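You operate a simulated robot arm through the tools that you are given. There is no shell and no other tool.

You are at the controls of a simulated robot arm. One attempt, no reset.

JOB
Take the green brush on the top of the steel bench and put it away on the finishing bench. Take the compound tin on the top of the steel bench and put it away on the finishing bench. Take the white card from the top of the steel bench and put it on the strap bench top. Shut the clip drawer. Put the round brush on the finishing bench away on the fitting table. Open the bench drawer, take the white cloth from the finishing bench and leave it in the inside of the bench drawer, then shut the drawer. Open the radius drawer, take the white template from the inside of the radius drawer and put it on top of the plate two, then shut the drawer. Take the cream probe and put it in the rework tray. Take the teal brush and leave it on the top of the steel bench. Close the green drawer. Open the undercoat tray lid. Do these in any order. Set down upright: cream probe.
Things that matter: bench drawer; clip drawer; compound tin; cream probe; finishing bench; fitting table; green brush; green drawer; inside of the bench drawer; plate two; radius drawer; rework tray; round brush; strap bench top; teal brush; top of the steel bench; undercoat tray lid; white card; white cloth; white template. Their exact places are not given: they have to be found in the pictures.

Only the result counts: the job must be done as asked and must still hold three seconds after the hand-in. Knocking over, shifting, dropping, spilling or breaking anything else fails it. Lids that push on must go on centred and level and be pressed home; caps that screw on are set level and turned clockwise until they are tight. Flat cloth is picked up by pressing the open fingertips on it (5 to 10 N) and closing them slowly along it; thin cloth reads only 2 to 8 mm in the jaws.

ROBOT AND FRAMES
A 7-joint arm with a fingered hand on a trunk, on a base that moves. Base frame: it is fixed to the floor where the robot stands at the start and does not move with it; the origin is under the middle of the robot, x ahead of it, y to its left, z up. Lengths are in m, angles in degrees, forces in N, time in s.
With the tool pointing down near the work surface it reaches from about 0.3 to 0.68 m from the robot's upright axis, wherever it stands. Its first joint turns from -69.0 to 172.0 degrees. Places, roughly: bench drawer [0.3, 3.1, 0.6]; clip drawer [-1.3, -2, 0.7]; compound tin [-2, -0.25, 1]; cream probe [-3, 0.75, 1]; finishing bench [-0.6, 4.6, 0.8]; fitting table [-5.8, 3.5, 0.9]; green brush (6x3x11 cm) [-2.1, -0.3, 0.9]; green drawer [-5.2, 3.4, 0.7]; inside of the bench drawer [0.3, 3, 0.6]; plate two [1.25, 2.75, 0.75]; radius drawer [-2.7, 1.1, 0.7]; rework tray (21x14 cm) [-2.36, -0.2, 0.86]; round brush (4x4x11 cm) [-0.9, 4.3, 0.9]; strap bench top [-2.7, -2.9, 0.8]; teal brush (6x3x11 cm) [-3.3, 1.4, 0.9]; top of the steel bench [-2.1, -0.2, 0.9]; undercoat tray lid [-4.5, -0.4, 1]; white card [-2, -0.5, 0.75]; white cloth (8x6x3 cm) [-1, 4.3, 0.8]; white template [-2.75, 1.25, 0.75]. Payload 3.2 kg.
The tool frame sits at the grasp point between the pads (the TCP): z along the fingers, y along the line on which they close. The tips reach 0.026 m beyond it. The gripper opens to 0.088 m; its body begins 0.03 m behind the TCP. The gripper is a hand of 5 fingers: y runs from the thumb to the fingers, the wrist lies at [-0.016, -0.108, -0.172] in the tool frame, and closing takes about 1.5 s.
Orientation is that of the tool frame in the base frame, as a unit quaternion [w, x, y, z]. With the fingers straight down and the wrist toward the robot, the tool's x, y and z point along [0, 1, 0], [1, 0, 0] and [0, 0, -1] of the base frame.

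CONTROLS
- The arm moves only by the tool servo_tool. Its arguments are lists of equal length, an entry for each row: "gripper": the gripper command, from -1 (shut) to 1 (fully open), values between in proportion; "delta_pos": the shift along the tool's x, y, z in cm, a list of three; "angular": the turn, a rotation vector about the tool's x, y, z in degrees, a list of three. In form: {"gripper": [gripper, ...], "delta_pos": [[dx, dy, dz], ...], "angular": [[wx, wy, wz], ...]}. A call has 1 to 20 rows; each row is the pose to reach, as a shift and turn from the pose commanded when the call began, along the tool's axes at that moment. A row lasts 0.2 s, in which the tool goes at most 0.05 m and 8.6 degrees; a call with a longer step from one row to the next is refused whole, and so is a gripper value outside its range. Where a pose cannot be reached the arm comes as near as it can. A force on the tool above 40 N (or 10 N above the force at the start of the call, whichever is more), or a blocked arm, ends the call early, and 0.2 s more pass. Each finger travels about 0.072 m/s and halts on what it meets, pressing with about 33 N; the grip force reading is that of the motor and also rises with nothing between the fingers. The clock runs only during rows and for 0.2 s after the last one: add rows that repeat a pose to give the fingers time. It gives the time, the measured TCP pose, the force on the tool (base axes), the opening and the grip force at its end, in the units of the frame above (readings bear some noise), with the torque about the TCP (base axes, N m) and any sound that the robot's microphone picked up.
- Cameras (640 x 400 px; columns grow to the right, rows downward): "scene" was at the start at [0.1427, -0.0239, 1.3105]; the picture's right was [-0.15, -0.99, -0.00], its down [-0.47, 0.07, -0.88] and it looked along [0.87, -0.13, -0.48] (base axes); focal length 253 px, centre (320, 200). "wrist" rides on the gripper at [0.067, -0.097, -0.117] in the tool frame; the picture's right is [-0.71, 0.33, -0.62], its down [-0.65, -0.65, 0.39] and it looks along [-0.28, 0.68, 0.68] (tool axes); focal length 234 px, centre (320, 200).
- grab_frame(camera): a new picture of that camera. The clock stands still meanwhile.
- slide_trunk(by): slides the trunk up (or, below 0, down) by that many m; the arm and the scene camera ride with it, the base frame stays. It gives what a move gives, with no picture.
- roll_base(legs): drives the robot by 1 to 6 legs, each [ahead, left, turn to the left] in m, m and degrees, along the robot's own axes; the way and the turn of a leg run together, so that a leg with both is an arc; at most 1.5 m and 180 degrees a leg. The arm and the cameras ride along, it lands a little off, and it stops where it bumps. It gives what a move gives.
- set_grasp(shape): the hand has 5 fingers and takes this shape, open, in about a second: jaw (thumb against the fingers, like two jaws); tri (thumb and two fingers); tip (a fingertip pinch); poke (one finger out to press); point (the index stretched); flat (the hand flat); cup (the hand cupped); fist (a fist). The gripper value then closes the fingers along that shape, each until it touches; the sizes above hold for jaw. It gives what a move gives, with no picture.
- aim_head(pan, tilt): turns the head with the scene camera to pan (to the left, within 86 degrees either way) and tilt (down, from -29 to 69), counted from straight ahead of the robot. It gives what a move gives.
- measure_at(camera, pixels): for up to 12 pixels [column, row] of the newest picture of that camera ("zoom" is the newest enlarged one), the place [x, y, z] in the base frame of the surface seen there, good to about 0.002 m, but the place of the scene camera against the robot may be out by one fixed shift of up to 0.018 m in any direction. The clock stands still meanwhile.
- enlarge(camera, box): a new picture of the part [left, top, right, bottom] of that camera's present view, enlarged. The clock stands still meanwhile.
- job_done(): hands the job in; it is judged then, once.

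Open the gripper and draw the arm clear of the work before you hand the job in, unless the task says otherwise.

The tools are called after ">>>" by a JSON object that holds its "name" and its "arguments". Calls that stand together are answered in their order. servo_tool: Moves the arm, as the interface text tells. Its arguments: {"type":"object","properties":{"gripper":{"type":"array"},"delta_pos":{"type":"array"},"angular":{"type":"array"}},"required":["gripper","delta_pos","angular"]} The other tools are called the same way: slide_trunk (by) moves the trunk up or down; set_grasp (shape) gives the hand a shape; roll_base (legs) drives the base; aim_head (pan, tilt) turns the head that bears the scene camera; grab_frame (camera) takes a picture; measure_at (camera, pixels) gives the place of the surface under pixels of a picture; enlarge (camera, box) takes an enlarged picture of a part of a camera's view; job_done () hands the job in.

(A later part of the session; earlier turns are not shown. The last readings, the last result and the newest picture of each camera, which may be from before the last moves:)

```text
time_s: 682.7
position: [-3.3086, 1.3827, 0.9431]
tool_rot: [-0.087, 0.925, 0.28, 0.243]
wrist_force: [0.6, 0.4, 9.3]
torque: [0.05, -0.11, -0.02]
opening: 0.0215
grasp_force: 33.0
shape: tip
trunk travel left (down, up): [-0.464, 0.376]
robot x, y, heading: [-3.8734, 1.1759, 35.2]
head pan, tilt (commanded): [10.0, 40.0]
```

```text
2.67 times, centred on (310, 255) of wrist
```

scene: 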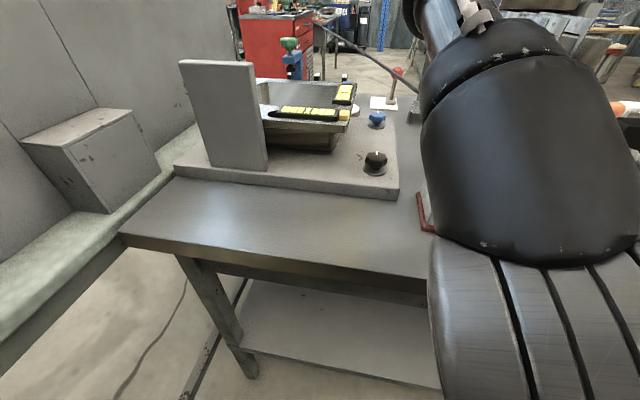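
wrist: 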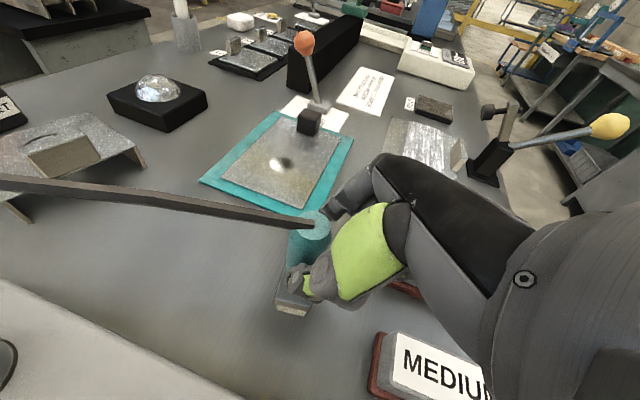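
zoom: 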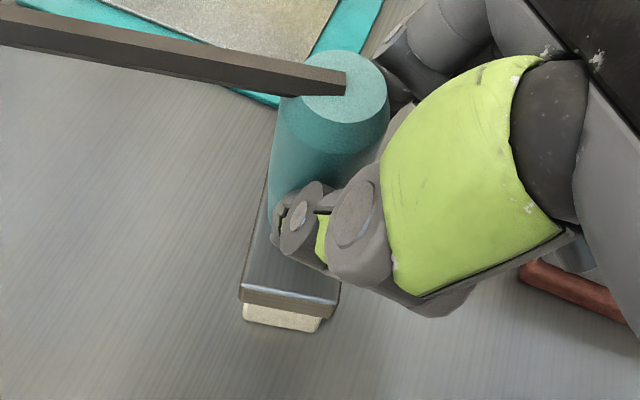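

The handle is held (21.5 mm). I'll lift 2 cm and watch the strap and the forces.

>>> {"name": "servo_tool", "arguments": {"gripper": [-1, -1, -1, -1], "delta_pos": [[0.35, 0, -0.6], [0.7, 0, -1.2], [1.0, 0, -1.72], [1.0, 0, -1.72]], "angular": [[0, 0, 0], [0, 0, 0], [0, 0, 0], [0, 0, 0]]}}

>>> {"name": "grab_frame", "arguments": {"camera": "wrist"}}

>>> {"name": "measure_at", "arguments": {"camera": "wrist", "pixels": [[300, 220], [250, 212], [200, 200], [150, 193], [100, 186], [50, 180], [10, 177]]}}

>>> {"name": "grab_frame", "arguments": {"camera": "scene"}}

```text
time_s: 683.7
position: [-3.3072, 1.3843, 0.9643]
tool_rot: [-0.091, 0.924, 0.281, 0.243]
wrist_force: [-0.3, -0.3, -0.8]
torque: [0.01, 0.0, 0.0]
opening: 0.0212
grasp_force: 33.3
shape: tip
trunk travel left (down, up): [-0.464, 0.376]
robot x, y, heading: [-3.873, 1.1777, 35.0]
head pan, tilt (commanded): [10.0, 40.0]
```

```text
taken
```

wrist: 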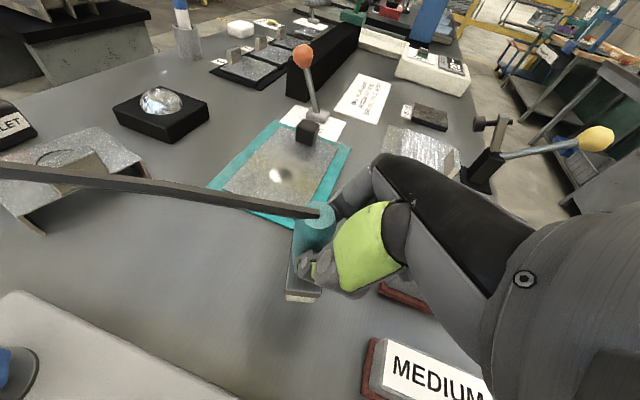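

```text
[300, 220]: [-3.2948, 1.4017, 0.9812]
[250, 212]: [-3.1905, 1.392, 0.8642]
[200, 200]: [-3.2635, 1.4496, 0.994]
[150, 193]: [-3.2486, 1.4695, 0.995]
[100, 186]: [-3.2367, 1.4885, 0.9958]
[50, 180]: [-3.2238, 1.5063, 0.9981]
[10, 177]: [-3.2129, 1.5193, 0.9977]
```

```text
taken
```

scene: 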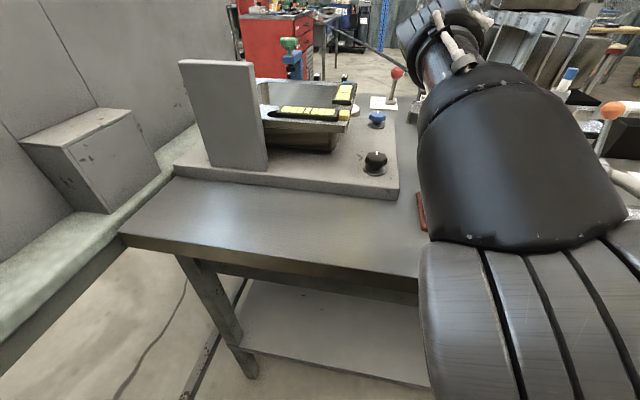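

The brush lifted with almost no load, and the strap simply follows it. I'll raise the trunk 0.3 m and look at how the strap's far part behaves.

>>> {"name": "slide_trunk", "arguments": {"by": 0.3}}

>>> {"name": "aim_head", "arguments": {"pan": 25, "tilt": 20}}

>>> {"name": "grab_frame", "arguments": {"camera": "scene"}}

>>> {"name": "enlarge", "arguments": {"camera": "scene", "box": [260, 60, 480, 240]}}

>>> {"name": "grab_frame", "arguments": {"camera": "wrist"}}

```text
time_s: 686.7
position: [-3.3052, 1.3821, 1.2582]
tool_rot: [-0.088, 0.926, 0.279, 0.239]
wrist_force: [0.4, -0.8, -0.2]
torque: [0.01, 0.01, 0.0]
opening: 0.0214
grasp_force: 33.3
shape: tip
trunk travel left (down, up): [-0.764, 0.076]
robot x, y, heading: [-3.8781, 1.1762, 35.4]
head pan, tilt (commanded): [10.0, 40.0]
```

```text
time_s: 687.5
position: [-3.3058, 1.3824, 1.2576]
tool_rot: [-0.089, 0.926, 0.28, 0.239]
wrist_force: [-0.4, 0.0, -1.8]
torque: [-0.03, 0.0, 0.01]
opening: 0.0212
grasp_force: 33.2
shape: tip
trunk travel left (down, up): [-0.764, 0.076]
robot x, y, heading: [-3.8755, 1.1823, 34.9]
head pan, tilt (commanded): [25.0, 20.0]
```

```text
taken
```

scene: 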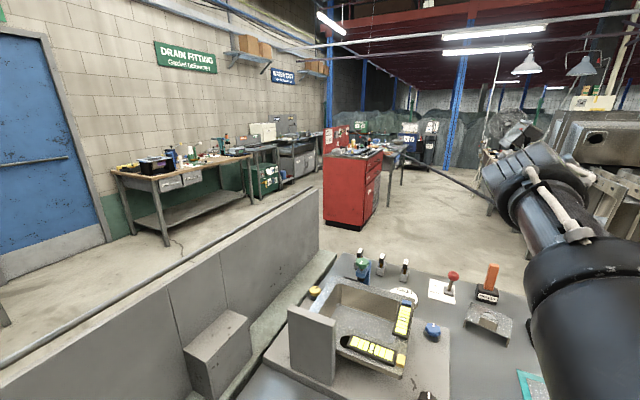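

```text
2.22 times, centred on (370, 150) of scene
```

zoom: 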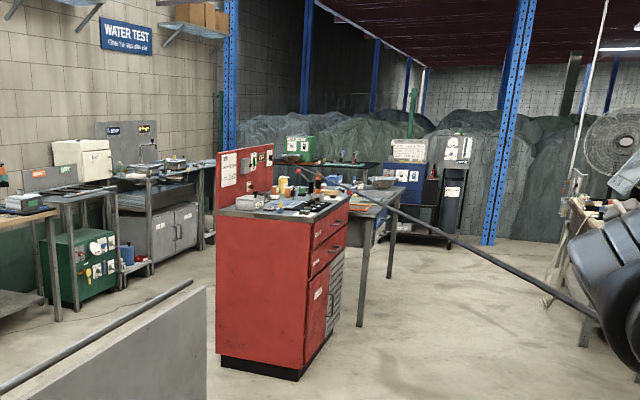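

```text
taken
```

wrist: 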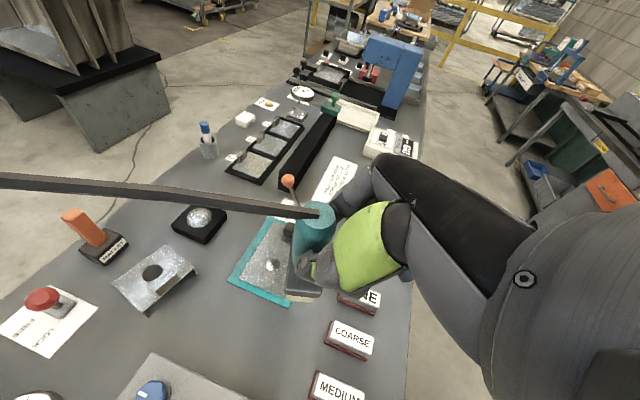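

The strap's far end stays put beyond the red cabinet. I'll enlarge there to find where it ends.

>>> {"name": "enlarge", "arguments": {"camera": "scene", "box": [320, 110, 440, 200]}}

>>> {"name": "measure_at", "arguments": {"camera": "scene", "pixels": [[470, 193], [450, 184], [430, 174], [410, 163], [395, 155], [380, 148], [372, 144], [365, 139], [355, 135], [350, 132], [345, 130]]}}

```text
4.44 times, centred on (380, 155) of scene
```

zoom: 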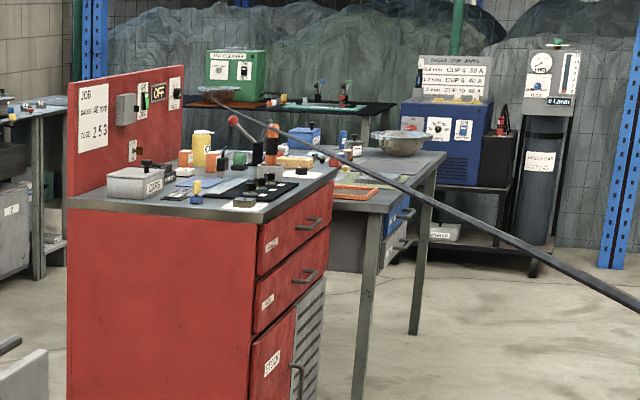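

```text
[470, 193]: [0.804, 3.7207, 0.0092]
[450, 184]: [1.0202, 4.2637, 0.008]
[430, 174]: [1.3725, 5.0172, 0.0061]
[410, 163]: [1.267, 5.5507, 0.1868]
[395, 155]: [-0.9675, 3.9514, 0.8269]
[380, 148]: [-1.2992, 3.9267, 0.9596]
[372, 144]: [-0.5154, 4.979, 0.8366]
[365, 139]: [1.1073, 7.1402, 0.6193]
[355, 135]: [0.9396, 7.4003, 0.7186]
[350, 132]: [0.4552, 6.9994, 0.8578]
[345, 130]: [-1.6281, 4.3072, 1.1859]
```

The strap runs about 7 m to a cleaner station in the far corner and puts no load on the brush, so I'll carry on. I'll back off and strafe right along the gap to the steel bench.

>>> {"name": "roll_base", "arguments": {"legs": [[-0.35, 0, 0], [0, -1.0, 0], [0, -1.0, 0]]}}

>>> {"name": "aim_head", "arguments": {"pan": 15, "tilt": 42}}

>>> {"name": "grab_frame", "arguments": {"camera": "scene"}}

>>> {"name": "grab_frame", "arguments": {"camera": "wrist"}}

```text
time_s: 699.5
position: [-2.438, -0.4878, 1.2595]
tool_rot: [-0.088, 0.927, 0.275, 0.24]
wrist_force: [0.0, -0.3, -0.6]
torque: [0.0, 0.02, -0.01]
opening: 0.0213
grasp_force: 32.9
shape: tip
trunk travel left (down, up): [-0.764, 0.076]
robot x, y, heading: [-3.0126, -0.6907, 35.0]
head pan, tilt (commanded): [25.0, 20.0]
```

```text
time_s: 700.3
position: [-2.4373, -0.4889, 1.2594]
tool_rot: [-0.089, 0.927, 0.273, 0.239]
wrist_force: [-0.3, 0.1, -0.6]
torque: [-0.01, 0.02, -0.01]
opening: 0.0215
grasp_force: 33.0
shape: tip
trunk travel left (down, up): [-0.764, 0.076]
robot x, y, heading: [-3.0115, -0.6913, 34.8]
head pan, tilt (commanded): [15.0, 42.0]
```

```text
taken
```

scene: 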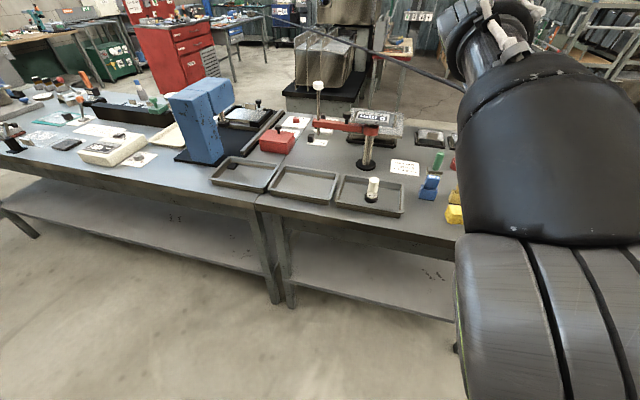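

```text
taken
```

wrist: 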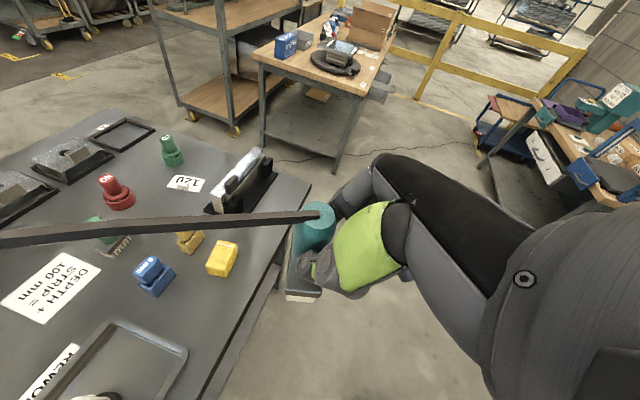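

The free strip between the tray and the yellow block shows at wrist (200,310). I'll measure it.

>>> {"name": "measure_at", "arguments": {"camera": "wrist", "pixels": [[205, 305], [190, 325], [230, 290], [165, 315], [186, 350], [222, 258], [153, 272], [262, 285], [215, 340], [240, 240], [175, 295], [200, 285]]}}

>>> {"name": "enlarge", "arguments": {"camera": "wrist", "box": [80, 170, 320, 390]}}

```text
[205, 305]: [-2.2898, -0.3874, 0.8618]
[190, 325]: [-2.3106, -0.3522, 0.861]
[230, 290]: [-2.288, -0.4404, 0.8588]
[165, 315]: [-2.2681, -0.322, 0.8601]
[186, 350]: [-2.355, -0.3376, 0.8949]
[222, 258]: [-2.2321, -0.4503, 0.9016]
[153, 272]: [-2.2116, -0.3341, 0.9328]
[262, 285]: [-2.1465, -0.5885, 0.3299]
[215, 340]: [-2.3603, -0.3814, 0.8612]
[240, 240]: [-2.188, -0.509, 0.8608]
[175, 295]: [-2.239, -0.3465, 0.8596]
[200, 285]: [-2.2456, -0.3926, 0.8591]
```

```text
1.82 times, centred on (200, 280) of wrist
```

zoom: 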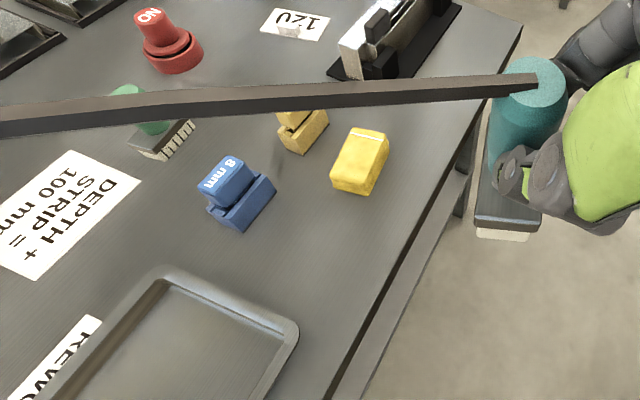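

The free spot is about (-2.295,-0.395), with 8 cm to the tray and blocks on either side. I'll roll 16 cm ahead so the brush is over it, and check the arm's surroundings.

>>> {"name": "roll_base", "arguments": {"legs": [[0.16, 0, 0]]}}

>>> {"name": "grab_frame", "arguments": {"camera": "wrist"}}

>>> {"name": "aim_head", "arguments": {"pan": -20, "tilt": 45}}

>>> {"name": "grab_frame", "arguments": {"camera": "scene"}}

```text
time_s: 701.8
position: [-2.3054, -0.3995, 1.2582]
tool_rot: [-0.089, 0.928, 0.272, 0.238]
wrist_force: [-0.3, 0.5, -0.7]
torque: [0.01, 0.02, 0.01]
opening: 0.0213
grasp_force: 32.5
shape: tip
trunk travel left (down, up): [-0.764, 0.076]
robot x, y, heading: [-2.8787, -0.599, 34.3]
head pan, tilt (commanded): [15.0, 42.0]
```

```text
taken
```

wrist: 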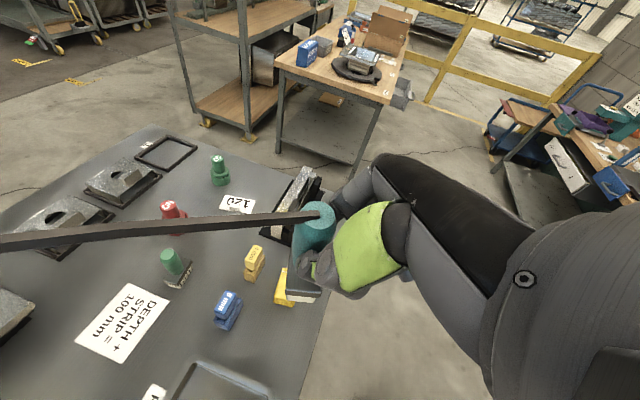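

```text
time_s: 702.8
position: [-2.304, -0.3991, 1.2585]
tool_rot: [-0.089, 0.928, 0.272, 0.239]
wrist_force: [0.1, 0.3, -0.5]
torque: [0.01, 0.0, -0.01]
opening: 0.0213
grasp_force: 32.8
shape: tip
trunk travel left (down, up): [-0.764, 0.076]
robot x, y, heading: [-2.8815, -0.595, 34.4]
head pan, tilt (commanded): [-20.0, 45.0]
```

```text
taken
```

scene: 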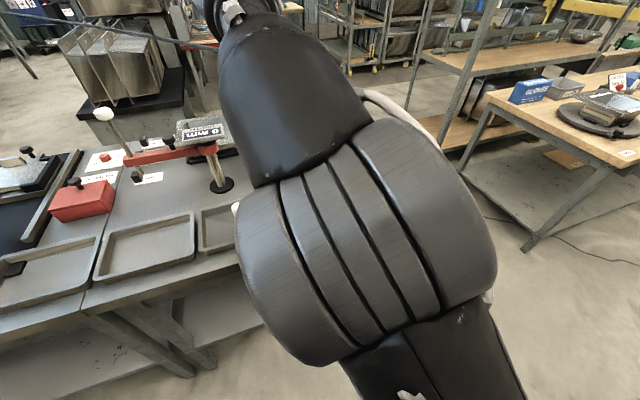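

The elbow is close in front of the camera. I'll measure its height and place before lowering.

>>> {"name": "measure_at", "arguments": {"camera": "scene", "pixels": [[365, 240], [250, 250], [480, 240], [300, 330], [380, 330], [270, 80], [330, 100], [260, 200], [240, 290], [420, 370]]}}

```text
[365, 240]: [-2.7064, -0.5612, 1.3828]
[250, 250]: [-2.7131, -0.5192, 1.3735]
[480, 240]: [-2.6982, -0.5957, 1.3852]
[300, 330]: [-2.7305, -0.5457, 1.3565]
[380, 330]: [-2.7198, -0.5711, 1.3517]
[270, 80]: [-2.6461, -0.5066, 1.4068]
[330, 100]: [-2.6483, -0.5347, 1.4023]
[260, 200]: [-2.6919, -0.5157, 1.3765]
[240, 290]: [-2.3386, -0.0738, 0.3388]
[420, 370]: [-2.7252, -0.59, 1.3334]
```

The elbow is 0.3 m outside the bench's edge, so lowering is safe. I'll lower the trunk 0.3 m.

>>> {"name": "slide_trunk", "arguments": {"by": -0.3}}

>>> {"name": "grab_frame", "arguments": {"camera": "wrist"}}

>>> {"name": "enlarge", "arguments": {"camera": "wrist", "box": [140, 170, 400, 390]}}

```text
time_s: 705.8
position: [-2.305, -0.4002, 0.9583]
tool_rot: [-0.089, 0.928, 0.272, 0.238]
wrist_force: [0.4, 0.3, -1.3]
torque: [0.01, 0.02, 0.01]
opening: 0.0215
grasp_force: 32.5
shape: tip
trunk travel left (down, up): [-0.464, 0.376]
robot x, y, heading: [-2.8796, -0.5977, 34.8]
head pan, tilt (commanded): [-20.0, 45.0]
```

```text
taken
```

wrist: 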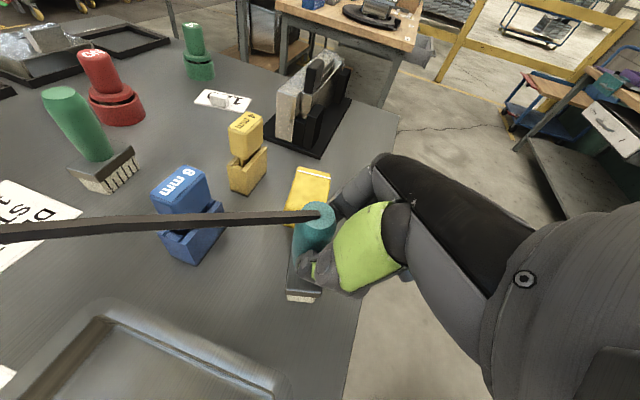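

```text
1.82 times, centred on (270, 280) of wrist
```

zoom: 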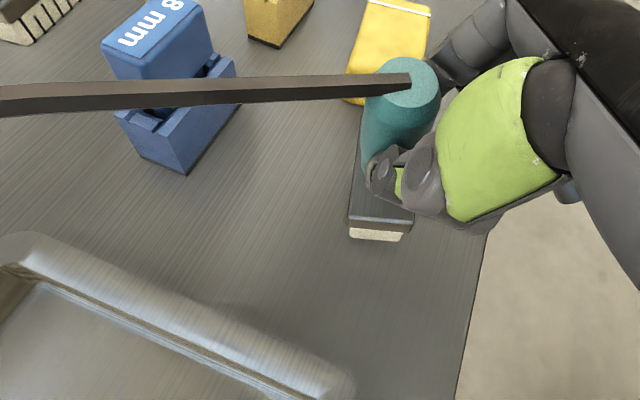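

The brush is ~1.5 cm above a clear patch. I'll lower it straight down in small steps to contact.

>>> {"name": "servo_tool", "arguments": {"gripper": [-1, -1, -1, -1], "delta_pos": [[-0.25, 0, 0.45], [-0.5, 0, 0.85], [-0.65, 0, 1.12], [-0.65, 0, 1.12]], "angular": [[0, 0, 0], [0, 0, 0], [0, 0, 0], [0, 0, 0]]}}

>>> {"name": "servo_tool", "arguments": {"gripper": [-1, -1, -1], "delta_pos": [[-0.15, 0, 0.26], [-0.3, 0, 0.5], [-0.3, 0, 0.5]], "angular": [[0, 0, 0], [0, 0, 0], [0, 0, 0]]}}

```text
time_s: 706.8
position: [-2.3003, -0.4068, 0.946]
tool_rot: [-0.099, 0.93, 0.264, 0.236]
wrist_force: [-0.8, -1.0, -0.9]
torque: [0.0, -0.01, -0.01]
opening: 0.0213
grasp_force: 32.9
shape: tip
trunk travel left (down, up): [-0.464, 0.376]
robot x, y, heading: [-2.8802, -0.5983, 34.5]
head pan, tilt (commanded): [-20.0, 45.0]
```

```text
time_s: 707.6
position: [-2.3015, -0.4077, 0.943]
tool_rot: [-0.098, 0.93, 0.262, 0.239]
wrist_force: [-0.5, -0.3, 13.1]
torque: [0.09, -0.1, 0.01]
opening: 0.0212
grasp_force: 32.9
shape: tip
trunk travel left (down, up): [-0.464, 0.376]
robot x, y, heading: [-2.8775, -0.5962, 34.3]
head pan, tilt (commanded): [-20.0, 45.0]
```

Contact at 13 N. I'll look at the brush's stance before releasing.

>>> {"name": "enlarge", "arguments": {"camera": "wrist", "box": [140, 170, 400, 390]}}

```text
1.82 times, centred on (270, 280) of wrist
```

zoom: 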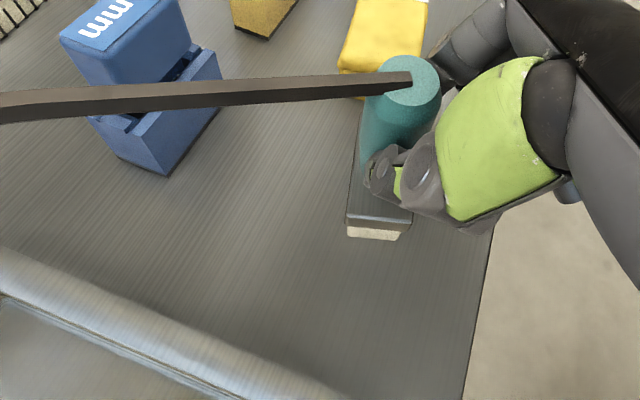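

The brush stands on bare bench. I'll open slowly and withdraw back and up along the tool axis.

>>> {"name": "servo_tool", "arguments": {"gripper": [-0.6, -0.45, -0.3, -0.1, 0, 0, 0, 0, 0, 0], "delta_pos": [[0, 0, 0], [0, 0, 0], [0, 0, 0], [0, 0, 0], [0, 0, 0], [0, 0, -1.5], [0, 0, -4], [0, 0, -7], [0, 0, -10], [0, 0, -10]], "angular": [[0, 0, 0], [0, 0, 0], [0, 0, 0], [0, 0, 0], [0, 0, 0], [0, 0, 0], [0, 0, 0], [0, 0, 0], [0, 0, 0], [0, 0, 0]]}}

>>> {"name": "grab_frame", "arguments": {"camera": "wrist"}}

>>> {"name": "slide_trunk", "arguments": {"by": 0.3}}

>>> {"name": "aim_head", "arguments": {"pan": 15, "tilt": 42}}

>>> {"name": "grab_frame", "arguments": {"camera": "scene"}}

```text
time_s: 709.8
position: [-2.3435, -0.4303, 1.0271]
tool_rot: [-0.094, 0.928, 0.272, 0.238]
wrist_force: [-0.1, -0.4, -0.8]
torque: [0.03, -0.02, 0.0]
opening: 0.0436
grasp_force: 0.1
shape: tip
trunk travel left (down, up): [-0.464, 0.376]
robot x, y, heading: [-2.881, -0.5979, 34.5]
head pan, tilt (commanded): [-20.0, 45.0]
```

```text
taken
```

wrist: 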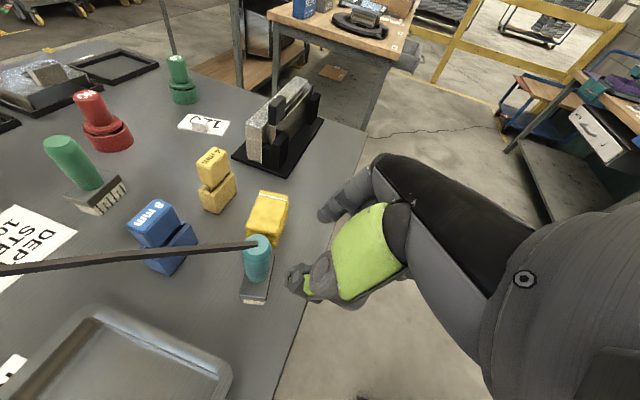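

```text
time_s: 712.8
position: [-2.3427, -0.4319, 1.3262]
tool_rot: [-0.093, 0.928, 0.27, 0.238]
wrist_force: [0.1, 0.1, 0.4]
torque: [0.02, 0.02, 0.03]
opening: 0.0433
grasp_force: 0.1
shape: tip
trunk travel left (down, up): [-0.764, 0.076]
robot x, y, heading: [-2.8787, -0.598, 34.3]
head pan, tilt (commanded): [-20.0, 45.0]
```

```text
time_s: 713.8
position: [-2.3409, -0.4308, 1.326]
tool_rot: [-0.093, 0.928, 0.27, 0.238]
wrist_force: [0.3, -0.9, 0.5]
torque: [0.02, -0.01, 0.0]
opening: 0.0433
grasp_force: 0.1
shape: tip
trunk travel left (down, up): [-0.764, 0.076]
robot x, y, heading: [-2.8785, -0.5958, 34.5]
head pan, tilt (commanded): [15.0, 42.0]
```

```text
taken
```

scene: 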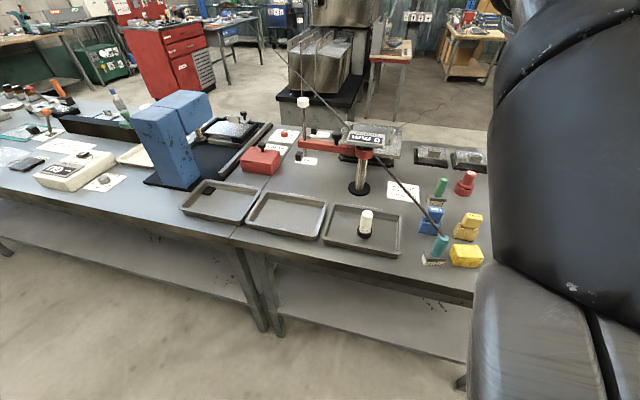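

The teal brush now stands on the steel bench and nothing else moved. I'll stay on this side of the strap. Next I'll turn the hand back to its default pose and look at the white card from here.

>>> {"name": "roll_base", "arguments": {"legs": [[-0.15, 0, 0]]}}

>>> {"name": "servo_tool", "arguments": {"gripper": [0, 0, 0, 0, 0], "delta_pos": [[0, 0, 0], [0, 0, 0], [0, 0, 0], [0, 0, 0], [0, 0, 0]], "angular": [[0, -8, 0], [0, -16, 0], [0, -24, 0], [0, -30, 0], [0, -30, 0]]}}

>>> {"name": "servo_tool", "arguments": {"gripper": [0, 0, 0, 0, 0, 0, 0, 0, 0, 0, 0, 0], "delta_pos": [[0, 0, 0], [0, 0, 0], [0, 0, 0], [0, 0, 0], [0, 0, 0], [0, 0, 0], [0, 0, 0], [0, 0, 0], [0, 0, 0], [0, 0, 0], [0, 0, 0], [0, 0, 0]], "angular": [[0, 0, -8], [0, 0, -16], [0, 0, -24], [0, 0, -32], [0, 0, -40], [0, 0, -48], [0, 0, -56], [0, 0, -64], [0, 0, -72], [0, 0, -80], [0, 0, -88], [0, 0, -90]]}}

>>> {"name": "grab_frame", "arguments": {"camera": "scene"}}

>>> {"name": "grab_frame", "arguments": {"camera": "wrist"}}

```text
time_s: 715.2
position: [-2.4667, -0.5162, 1.3253]
tool_rot: [-0.093, 0.928, 0.271, 0.237]
wrist_force: [-0.4, 0.2, -0.3]
torque: [0.03, -0.03, -0.01]
opening: 0.0433
grasp_force: 0.1
shape: tip
trunk travel left (down, up): [-0.764, 0.076]
robot x, y, heading: [-3.0015, -0.6812, 34.4]
head pan, tilt (commanded): [15.0, 42.0]
```

```text
time_s: 716.4
position: [-2.511, -0.5407, 1.311]
tool_rot: [-0.021, 0.958, 0.286, -0.01]
wrist_force: [-0.4, 0.2, 0.1]
torque: [0.04, 0.01, 0.01]
opening: 0.0437
grasp_force: 0.1
shape: tip
out of reach, approached as far as the arm can: row 3, 4, 5
trunk travel left (down, up): [-0.764, 0.076]
robot x, y, heading: [-3.0008, -0.6821, 34.6]
head pan, tilt (commanded): [15.0, 42.0]
```

```text
time_s: 719.0
position: [-2.5007, -0.5369, 1.3132]
tool_rot: [-0.021, 0.475, 0.88, 0.005]
wrist_force: [0.1, -0.6, 0.4]
torque: [0.01, -0.02, -0.01]
opening: 0.0438
grasp_force: 0.1
shape: tip
out of reach, approached as far as the arm can: row 5, 6, 7, 8, 9, 10, 11, 12
trunk travel left (down, up): [-0.764, 0.076]
robot x, y, heading: [-3.002, -0.6813, 34.6]
head pan, tilt (commanded): [15.0, 42.0]
```

```text
taken
```

scene: 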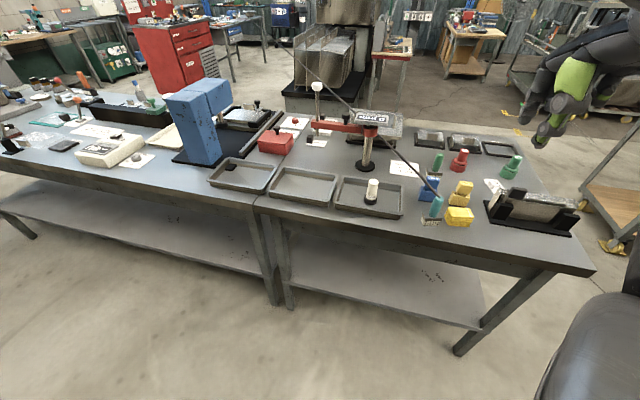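

```text
taken
```

wrist: 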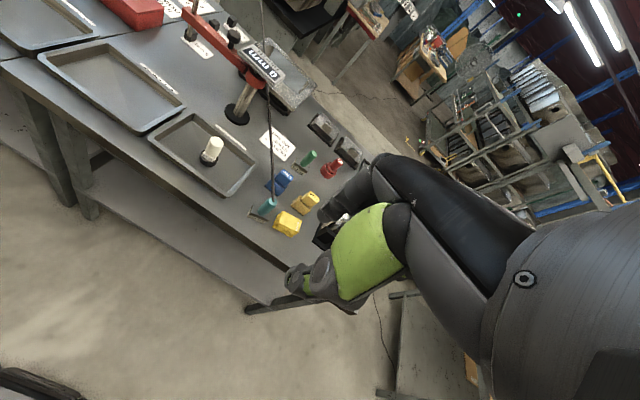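

The hand is back to nearly straight down. The card lies ~16 cm from the bench's left end, so I'll drive round to that end and face it from there.

>>> {"name": "roll_base", "arguments": {"legs": [[0, -0.55, 0], [0.62, -0.58, 0], [0, 0, 90.4], [0.1, -0.34, 0]]}}

>>> {"name": "aim_head", "arguments": {"pan": 15, "tilt": 42}}

>>> {"name": "grab_frame", "arguments": {"camera": "scene"}}

>>> {"name": "grab_frame", "arguments": {"camera": "wrist"}}

```text
time_s: 732.0
position: [-1.8377, -0.4863, 1.3144]
tool_rot: [-0.019, -0.316, 0.949, -0.012]
wrist_force: [-0.4, 0.0, -1.0]
torque: [0.02, 0.02, 0.0]
opening: 0.0438
grasp_force: 0.1
shape: tip
trunk travel left (down, up): [-0.764, 0.076]
robot x, y, heading: [-1.6581, -0.9754, 128.5]
head pan, tilt (commanded): [15.0, 42.0]
```

```text
time_s: 732.6
position: [-1.8362, -0.4864, 1.3138]
tool_rot: [-0.02, -0.317, 0.948, -0.012]
wrist_force: [0.1, -0.1, -0.3]
torque: [-0.02, -0.01, 0.01]
opening: 0.0436
grasp_force: 0.2
shape: tip
trunk travel left (down, up): [-0.764, 0.076]
robot x, y, heading: [-1.6561, -0.974, 128.4]
head pan, tilt (commanded): [15.0, 42.0]
```

```text
taken
```

scene: 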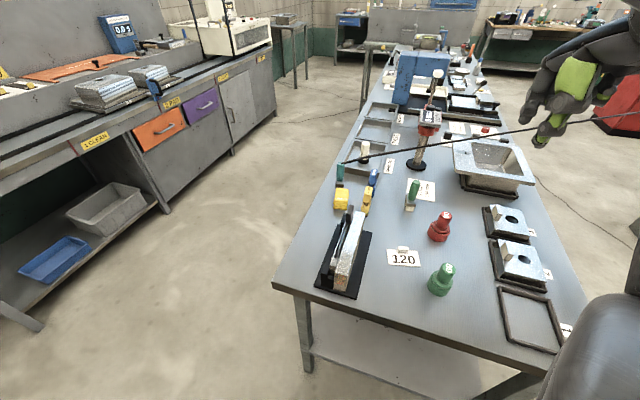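

```text
taken
```

wrist: 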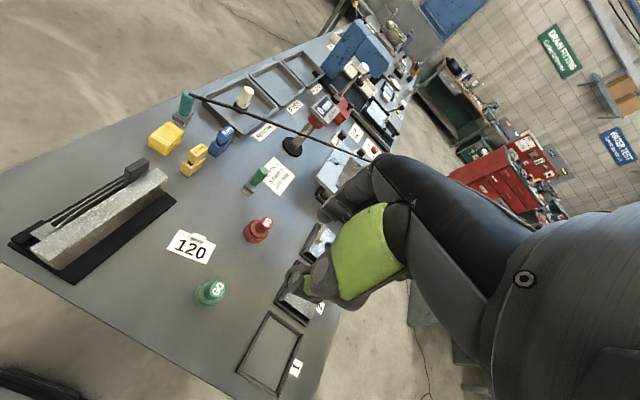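

The white card "120" is at wrist (190,246). I'll enlarge and measure it and its tab.

>>> {"name": "enlarge", "arguments": {"camera": "wrist", "box": [140, 200, 240, 290]}}

>>> {"name": "measure_at", "arguments": {"camera": "zoom", "pixels": [[380, 165], [370, 175], [395, 175], [380, 185], [250, 130], [200, 245], [385, 290], [430, 190], [300, 210], [350, 130], [385, 150], [365, 165]]}}

```text
4.44 times, centred on (190, 245) of wrist
```

zoom: 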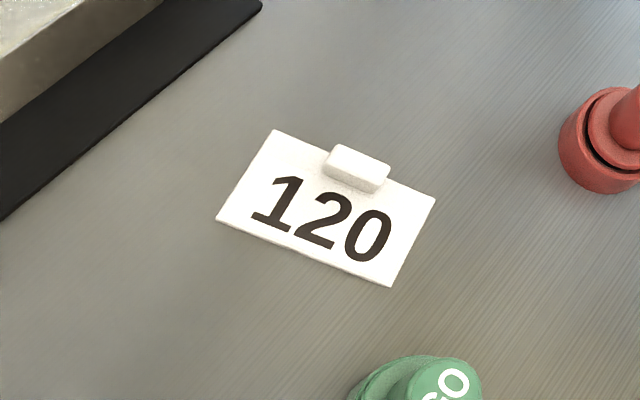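

```text
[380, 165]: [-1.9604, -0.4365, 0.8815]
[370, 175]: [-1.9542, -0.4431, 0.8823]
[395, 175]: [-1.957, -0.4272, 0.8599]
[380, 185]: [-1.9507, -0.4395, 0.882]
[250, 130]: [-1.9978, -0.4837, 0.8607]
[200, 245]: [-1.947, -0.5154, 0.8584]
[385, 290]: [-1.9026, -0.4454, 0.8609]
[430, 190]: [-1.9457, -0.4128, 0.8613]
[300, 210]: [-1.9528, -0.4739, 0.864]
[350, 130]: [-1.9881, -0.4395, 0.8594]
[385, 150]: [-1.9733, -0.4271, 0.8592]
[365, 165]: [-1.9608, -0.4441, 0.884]
```

The card's tab is a small block at (-1.960,-0.447), top 0.883, on the card's far edge. I'll lower the trunk, align the hand with the tab (yaw 16° and a small tilt correction), and move above it.

>>> {"name": "slide_trunk", "arguments": {"by": -0.16}}

>>> {"name": "servo_tool", "arguments": {"gripper": [0, 0, 0, 0, 0, 0, 0, 0], "delta_pos": [[2, 2.8, 0], [4, 5.6, 0], [6, 8.4, 0], [7.5, 10.6, 0], [7.5, 10.6, 4], [7.5, 10.6, 8], [7.5, 10.6, 12], [7.5, 10.6, 12]], "angular": [[-0.3, -1.3, -8], [-0.6, -2.6, -16], [-0.6, -2.6, -16], [-0.6, -2.6, -16], [-0.6, -2.6, -16], [-0.6, -2.6, -16], [-0.6, -2.6, -16], [-0.6, -2.6, -16]]}}

>>> {"name": "grab_frame", "arguments": {"camera": "wrist"}}

>>> {"name": "grab_frame", "arguments": {"camera": "scene"}}

```text
time_s: 734.4
position: [-1.8379, -0.4872, 1.1545]
tool_rot: [-0.019, -0.316, 0.949, -0.011]
wrist_force: [-1.6, 0.3, 0.1]
torque: [-0.01, 0.01, -0.01]
opening: 0.0435
grasp_force: 0.0
shape: tip
trunk travel left (down, up): [-0.604, 0.236]
robot x, y, heading: [-1.6596, -0.9755, 128.3]
head pan, tilt (commanded): [15.0, 42.0]
```

```text
time_s: 736.2
position: [-1.9633, -0.451, 1.0363]
tool_rot: [0.0, -0.446, 0.895, 0.004]
wrist_force: [-0.3, -0.3, -0.2]
torque: [0.01, 0.01, -0.02]
opening: 0.0435
grasp_force: 0.0
shape: tip
out of reach, approached as far as the arm can: row 4
trunk travel left (down, up): [-0.604, 0.236]
robot x, y, heading: [-1.6571, -0.9768, 128.3]
head pan, tilt (commanded): [15.0, 42.0]
```

```text
taken
```

wrist: 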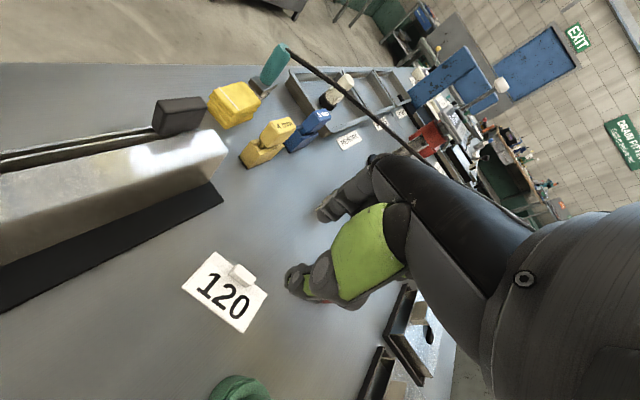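

```text
taken
```

scene: 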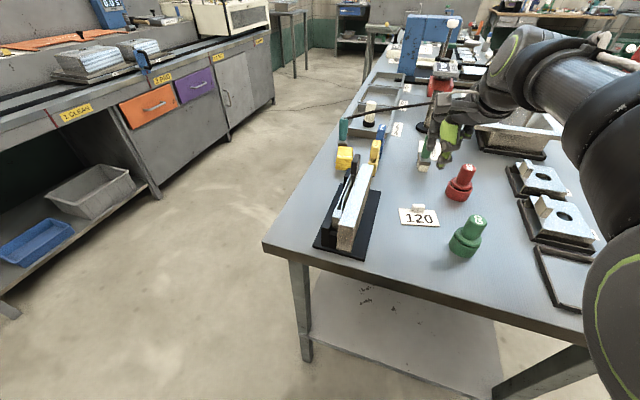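

The hand is above the card; the tab shows at wrist (243,274). I'll measure it from here.

>>> {"name": "enlarge", "arguments": {"camera": "wrist", "box": [170, 230, 290, 340]}}

>>> {"name": "measure_at", "arguments": {"camera": "wrist", "pixels": [[243, 272], [236, 270], [250, 276], [241, 278], [246, 268], [215, 255], [265, 290], [185, 285], [240, 330], [295, 280], [330, 210]]}}

```text
3.64 times, centred on (230, 285) of wrist
```

zoom: 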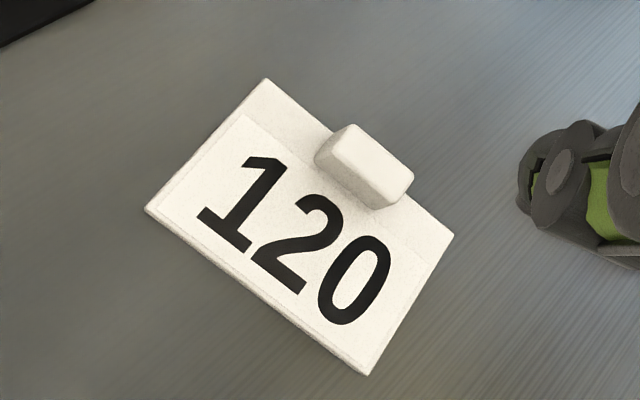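

```text
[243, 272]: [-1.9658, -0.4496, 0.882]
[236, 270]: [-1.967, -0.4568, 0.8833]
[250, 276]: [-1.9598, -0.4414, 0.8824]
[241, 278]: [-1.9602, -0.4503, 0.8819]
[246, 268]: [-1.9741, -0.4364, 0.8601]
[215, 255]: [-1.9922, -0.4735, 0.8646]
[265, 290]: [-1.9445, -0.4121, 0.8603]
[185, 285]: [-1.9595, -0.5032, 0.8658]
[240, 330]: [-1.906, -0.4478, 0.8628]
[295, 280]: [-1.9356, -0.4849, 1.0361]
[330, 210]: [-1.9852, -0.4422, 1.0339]
```

The hand is centred over the tab, aligned with its thin side. I'll shift slightly for the fingertip offset, descend to z≈0.889, and close.

>>> {"name": "servo_tool", "arguments": {"gripper": [0, 0, 0, 0, 0, 0], "delta_pos": [[-0.6, 0.5, 4], [-0.6, 0.5, 8], [-0.6, 0.5, 11.5], [-0.6, 0.5, 13.7], [-0.6, 0.5, 14.6], [-0.6, 0.5, 14.6]], "angular": [[0, 0, 0], [0, 0, 0], [0, 0, 0], [0, 0, 0], [0, 0, 0], [0, 0, 0]]}}

>>> {"name": "enlarge", "arguments": {"camera": "wrist", "box": [220, 170, 400, 330]}}

```text
time_s: 737.6
position: [-1.9638, -0.4424, 0.8921]
tool_rot: [-0.002, -0.446, 0.895, 0.003]
wrist_force: [0.4, -0.4, 3.4]
torque: [-0.1, -0.09, 0.04]
opening: 0.0441
grasp_force: 0.0
shape: tip
trunk travel left (down, up): [-0.604, 0.236]
robot x, y, heading: [-1.6589, -0.9766, 128.3]
head pan, tilt (commanded): [15.0, 42.0]
```

```text
2.50 times, centred on (310, 250) of wrist
```

zoom: 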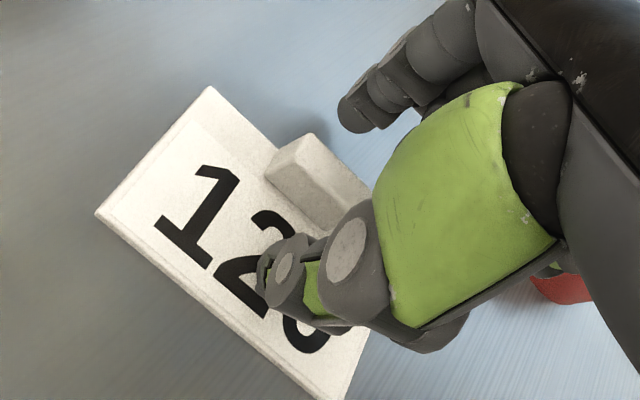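

The tab sits between thumb and index with light contact below. I'll close on it.

>>> {"name": "servo_tool", "arguments": {"gripper": [-0.2, -0.35, -0.5, -0.65, -0.8, -1, -1, -1], "delta_pos": [[0, 0, -0.1], [0, 0, -0.1], [0, 0, -0.1], [0, 0, -0.1], [0, 0, -0.1], [0, 0, -0.1], [0, 0, -0.1], [0, 0, -0.1]], "angular": [[0, 0, 0], [0, 0, 0], [0, 0, 0], [0, 0, 0], [0, 0, 0], [0, 0, 0], [0, 0, 0], [0, 0, 0]]}}

>>> {"name": "enlarge", "arguments": {"camera": "wrist", "box": [220, 170, 400, 330]}}

```text
time_s: 739.4
position: [-1.9637, -0.442, 0.8917]
tool_rot: [-0.001, -0.446, 0.895, 0.002]
wrist_force: [-0.1, 0.0, 0.0]
torque: [0.01, -0.03, 0.01]
opening: 0.0
grasp_force: 33.2
shape: tip
trunk travel left (down, up): [-0.604, 0.236]
robot x, y, heading: [-1.6637, -0.9752, 128.1]
head pan, tilt (commanded): [15.0, 42.0]
```

```text
2.50 times, centred on (310, 250) of wrist
```

zoom: 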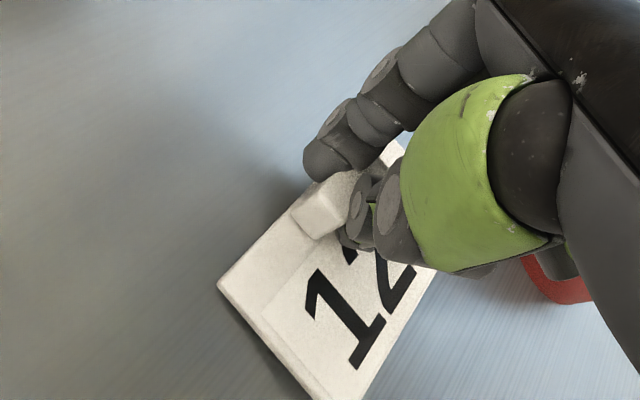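

The fingers closed past the tab's end (opening 0) and the card turned a little. I'll open, rise 8 cm, and measure again.

>>> {"name": "servo_tool", "arguments": {"gripper": [-0.4, -0.2, 0, 0, 0, 0, 0], "delta_pos": [[0, 0, 0], [0, 0, 0], [0, 0, 0], [0, 0, -2], [0, 0, -5], [0, 0, -9], [0, 0, -9]], "angular": [[0, 0, 0], [0, 0, 0], [0, 0, 0], [0, 0, 0], [0, 0, 0], [0, 0, 0], [0, 0, 0]]}}

>>> {"name": "grab_frame", "arguments": {"camera": "wrist"}}

>>> {"name": "enlarge", "arguments": {"camera": "wrist", "box": [200, 180, 380, 340]}}

```text
time_s: 741.0
position: [-1.964, -0.4447, 0.982]
tool_rot: [-0.001, -0.446, 0.895, 0.002]
wrist_force: [-0.5, 0.1, 0.3]
torque: [0.0, -0.01, -0.01]
opening: 0.0432
grasp_force: 0.0
shape: tip
trunk travel left (down, up): [-0.604, 0.236]
robot x, y, heading: [-1.6627, -0.9793, 128.4]
head pan, tilt (commanded): [15.0, 42.0]
```

```text
taken
```

wrist: 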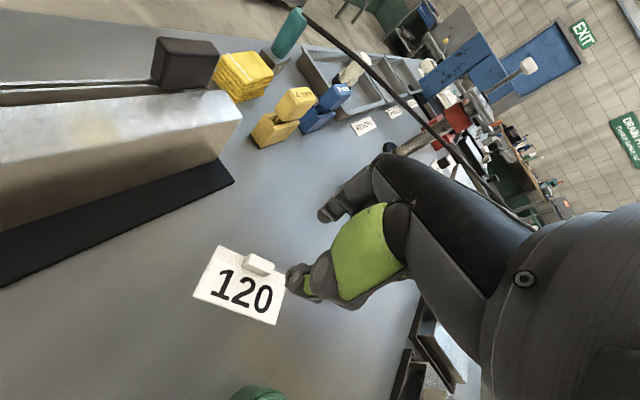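

```text
2.50 times, centred on (290, 260) of wrist
```

zoom: 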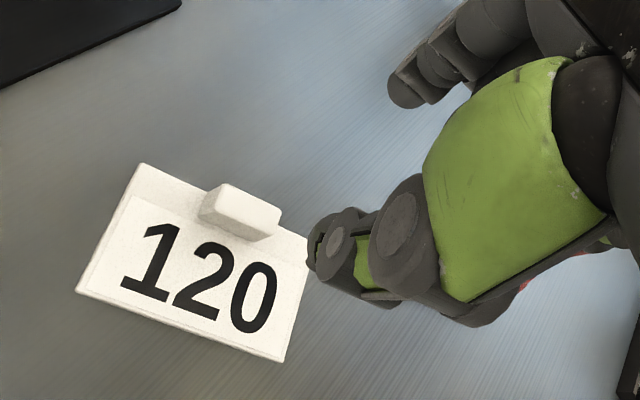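

The card now shows at wrist (240,285), its tab at (259,264). I'll measure tab corners and card edges.

>>> {"name": "measure_at", "arguments": {"camera": "zoom", "pixels": [[215, 190], [245, 205], [275, 210], [205, 215], [235, 225], [260, 235], [240, 210], [145, 170], [300, 240], [90, 290], [280, 355]]}}

>>> {"name": "measure_at", "arguments": {"camera": "wrist", "pixels": [[292, 278], [300, 290], [325, 212], [330, 205]]}}

```text
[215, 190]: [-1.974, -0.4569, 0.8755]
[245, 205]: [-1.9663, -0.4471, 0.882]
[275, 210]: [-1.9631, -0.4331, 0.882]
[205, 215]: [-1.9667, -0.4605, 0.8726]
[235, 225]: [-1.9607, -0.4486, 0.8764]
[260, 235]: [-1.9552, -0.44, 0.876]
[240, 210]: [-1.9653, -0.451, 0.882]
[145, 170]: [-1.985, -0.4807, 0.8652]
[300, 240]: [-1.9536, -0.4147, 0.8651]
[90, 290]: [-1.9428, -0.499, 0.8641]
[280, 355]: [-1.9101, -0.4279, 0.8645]
```

```text
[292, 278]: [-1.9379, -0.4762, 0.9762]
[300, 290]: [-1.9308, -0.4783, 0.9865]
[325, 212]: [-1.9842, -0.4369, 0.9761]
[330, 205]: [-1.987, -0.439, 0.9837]
```

The pads are really at x≈0, so my earlier shift was wrong. I'll shift +0.7 cm in x, yaw 11.6° to match the tab, and descend again.

>>> {"name": "servo_tool", "arguments": {"gripper": [0, 0, 0, 0, 0, 0], "delta_pos": [[0.4, -0.1, 0], [0.73, -0.15, 1], [0.73, -0.15, 4], [0.73, -0.15, 7], [0.73, -0.15, 9.0], [0.73, -0.15, 9.0]], "angular": [[0, 0, -6], [0, 0, -11.6], [0, 0, -11.6], [0, 0, -11.6], [0, 0, -11.6], [0, 0, -11.6]]}}

>>> {"name": "enlarge", "arguments": {"camera": "wrist", "box": [220, 170, 400, 330]}}

>>> {"name": "measure_at", "arguments": {"camera": "zoom", "pixels": [[285, 165], [310, 160], [330, 185], [290, 190], [270, 285], [365, 110], [300, 175]]}}

```text
time_s: 742.4
position: [-1.9683, -0.4481, 0.8909]
tool_rot: [0.0, -0.534, 0.845, 0.003]
wrist_force: [1.1, 0.9, 3.8]
torque: [-0.06, -0.11, 0.0]
opening: 0.0441
grasp_force: 0.0
shape: tip
trunk travel left (down, up): [-0.604, 0.236]
robot x, y, heading: [-1.6635, -0.9791, 128.5]
head pan, tilt (commanded): [15.0, 42.0]
```

```text
2.50 times, centred on (310, 250) of wrist
```

zoom: 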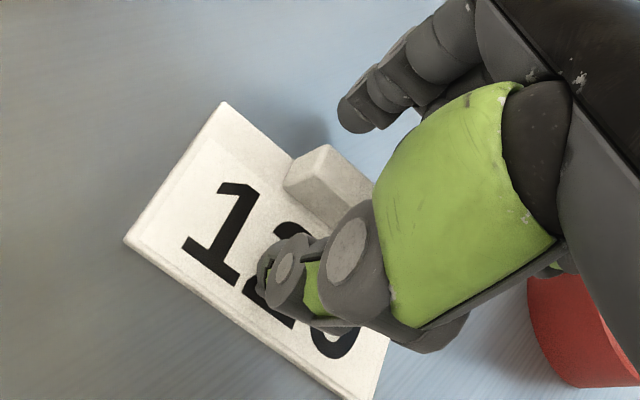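

```text
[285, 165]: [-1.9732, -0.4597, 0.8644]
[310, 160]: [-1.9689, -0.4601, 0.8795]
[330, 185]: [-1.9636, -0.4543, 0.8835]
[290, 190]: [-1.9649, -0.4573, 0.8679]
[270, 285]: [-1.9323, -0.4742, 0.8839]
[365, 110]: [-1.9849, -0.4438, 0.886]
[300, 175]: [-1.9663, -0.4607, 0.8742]
```

The tab's centre is now at tool (0, -0.65 cm), right between the pads. I'll close on it.

>>> {"name": "servo_tool", "arguments": {"gripper": [-0.2, -0.35, -0.5, -0.65, -0.8, -1, -1, -1], "delta_pos": [[0, 0, -0.1], [0, 0, -0.1], [0, 0, -0.1], [0, 0, -0.1], [0, 0, -0.1], [0, 0, -0.1], [0, 0, -0.1], [0, 0, -0.1]], "angular": [[0, 0, 0], [0, 0, 0], [0, 0, 0], [0, 0, 0], [0, 0, 0], [0, 0, 0], [0, 0, 0], [0, 0, 0]]}}

>>> {"name": "enlarge", "arguments": {"camera": "wrist", "box": [220, 170, 400, 330]}}

```text
time_s: 744.2
position: [-1.9688, -0.449, 0.8916]
tool_rot: [0.0, -0.533, 0.846, 0.003]
wrist_force: [0.3, 0.4, -0.3]
torque: [0.03, -0.01, 0.01]
opening: 0.0
grasp_force: 32.7
shape: tip
trunk travel left (down, up): [-0.604, 0.236]
robot x, y, heading: [-1.6609, -0.976, 128.2]
head pan, tilt (commanded): [15.0, 42.0]
```

```text
2.50 times, centred on (310, 250) of wrist
```

zoom: 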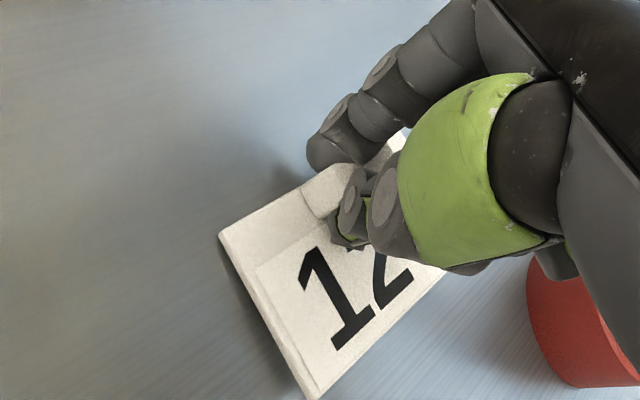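

The pads rise as they close in tip shape and passed over the low tab. I'll open, rise, and switch to the jaw shape, whose tips reach lower.

>>> {"name": "servo_tool", "arguments": {"gripper": [-0.5, -0.2, 0, 0, 0, 0, 0], "delta_pos": [[0, 0, 0], [0, 0, 0], [0, 0, -0.5], [0, 0, -2], [0, 0, -5], [0, 0, -9], [0, 0, -9]], "angular": [[0, 0, 0], [0, 0, 0], [0, 0, 0], [0, 0, 0], [0, 0, 0], [0, 0, 0], [0, 0, 0]]}}

>>> {"name": "set_grasp", "arguments": {"shape": "jaw"}}

>>> {"name": "servo_tool", "arguments": {"gripper": [0.3, 0, 0, 0], "delta_pos": [[0, 0, 0], [0, 0, 0], [0, 0, 0], [0, 0, 0]], "angular": [[0, 0, 0], [0, 0, 0], [0, 0, 0], [0, 0, 0]]}}

>>> {"name": "grab_frame", "arguments": {"camera": "wrist"}}

>>> {"name": "enlarge", "arguments": {"camera": "wrist", "box": [200, 180, 380, 340]}}

```text
time_s: 745.8
position: [-1.9682, -0.4496, 0.9816]
tool_rot: [-0.001, -0.533, 0.846, 0.003]
wrist_force: [-0.1, -0.5, 0.4]
torque: [-0.05, 0.0, 0.01]
opening: 0.0435
grasp_force: 0.1
shape: tip
trunk travel left (down, up): [-0.604, 0.236]
robot x, y, heading: [-1.6592, -0.9753, 128.3]
head pan, tilt (commanded): [15.0, 42.0]
```

```text
time_s: 746.7
position: [-1.9674, -0.4492, 0.9819]
tool_rot: [-0.002, -0.533, 0.846, 0.003]
wrist_force: [-0.4, 0.7, -0.3]
torque: [-0.02, 0.02, 0.0]
opening: 0.088
grasp_force: 0.0
shape: jaw
trunk travel left (down, up): [-0.604, 0.236]
robot x, y, heading: [-1.6542, -0.9803, 128.3]
head pan, tilt (commanded): [15.0, 42.0]
```

```text
time_s: 747.7
position: [-1.9664, -0.4489, 0.9804]
tool_rot: [-0.001, -0.534, 0.846, 0.003]
wrist_force: [0.4, 0.5, 0.3]
torque: [0.01, 0.0, 0.02]
opening: 0.0444
grasp_force: 0.1
shape: jaw
trunk travel left (down, up): [-0.604, 0.236]
robot x, y, heading: [-1.6622, -0.9735, 128.7]
head pan, tilt (commanded): [15.0, 42.0]
```

```text
taken
```

wrist: 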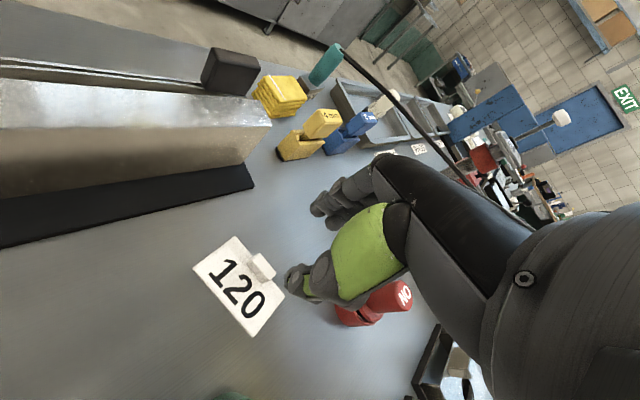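

```text
2.50 times, centred on (290, 260) of wrist
```

zoom: 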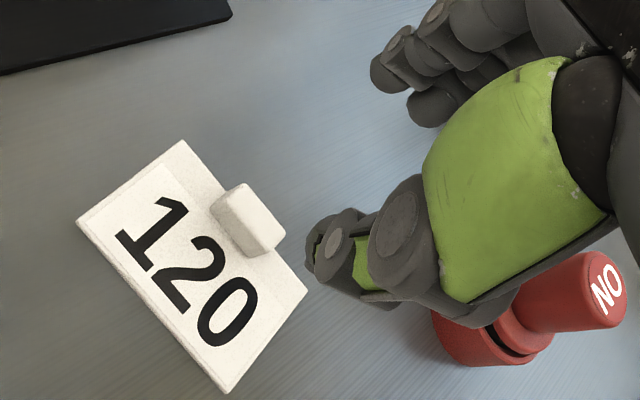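

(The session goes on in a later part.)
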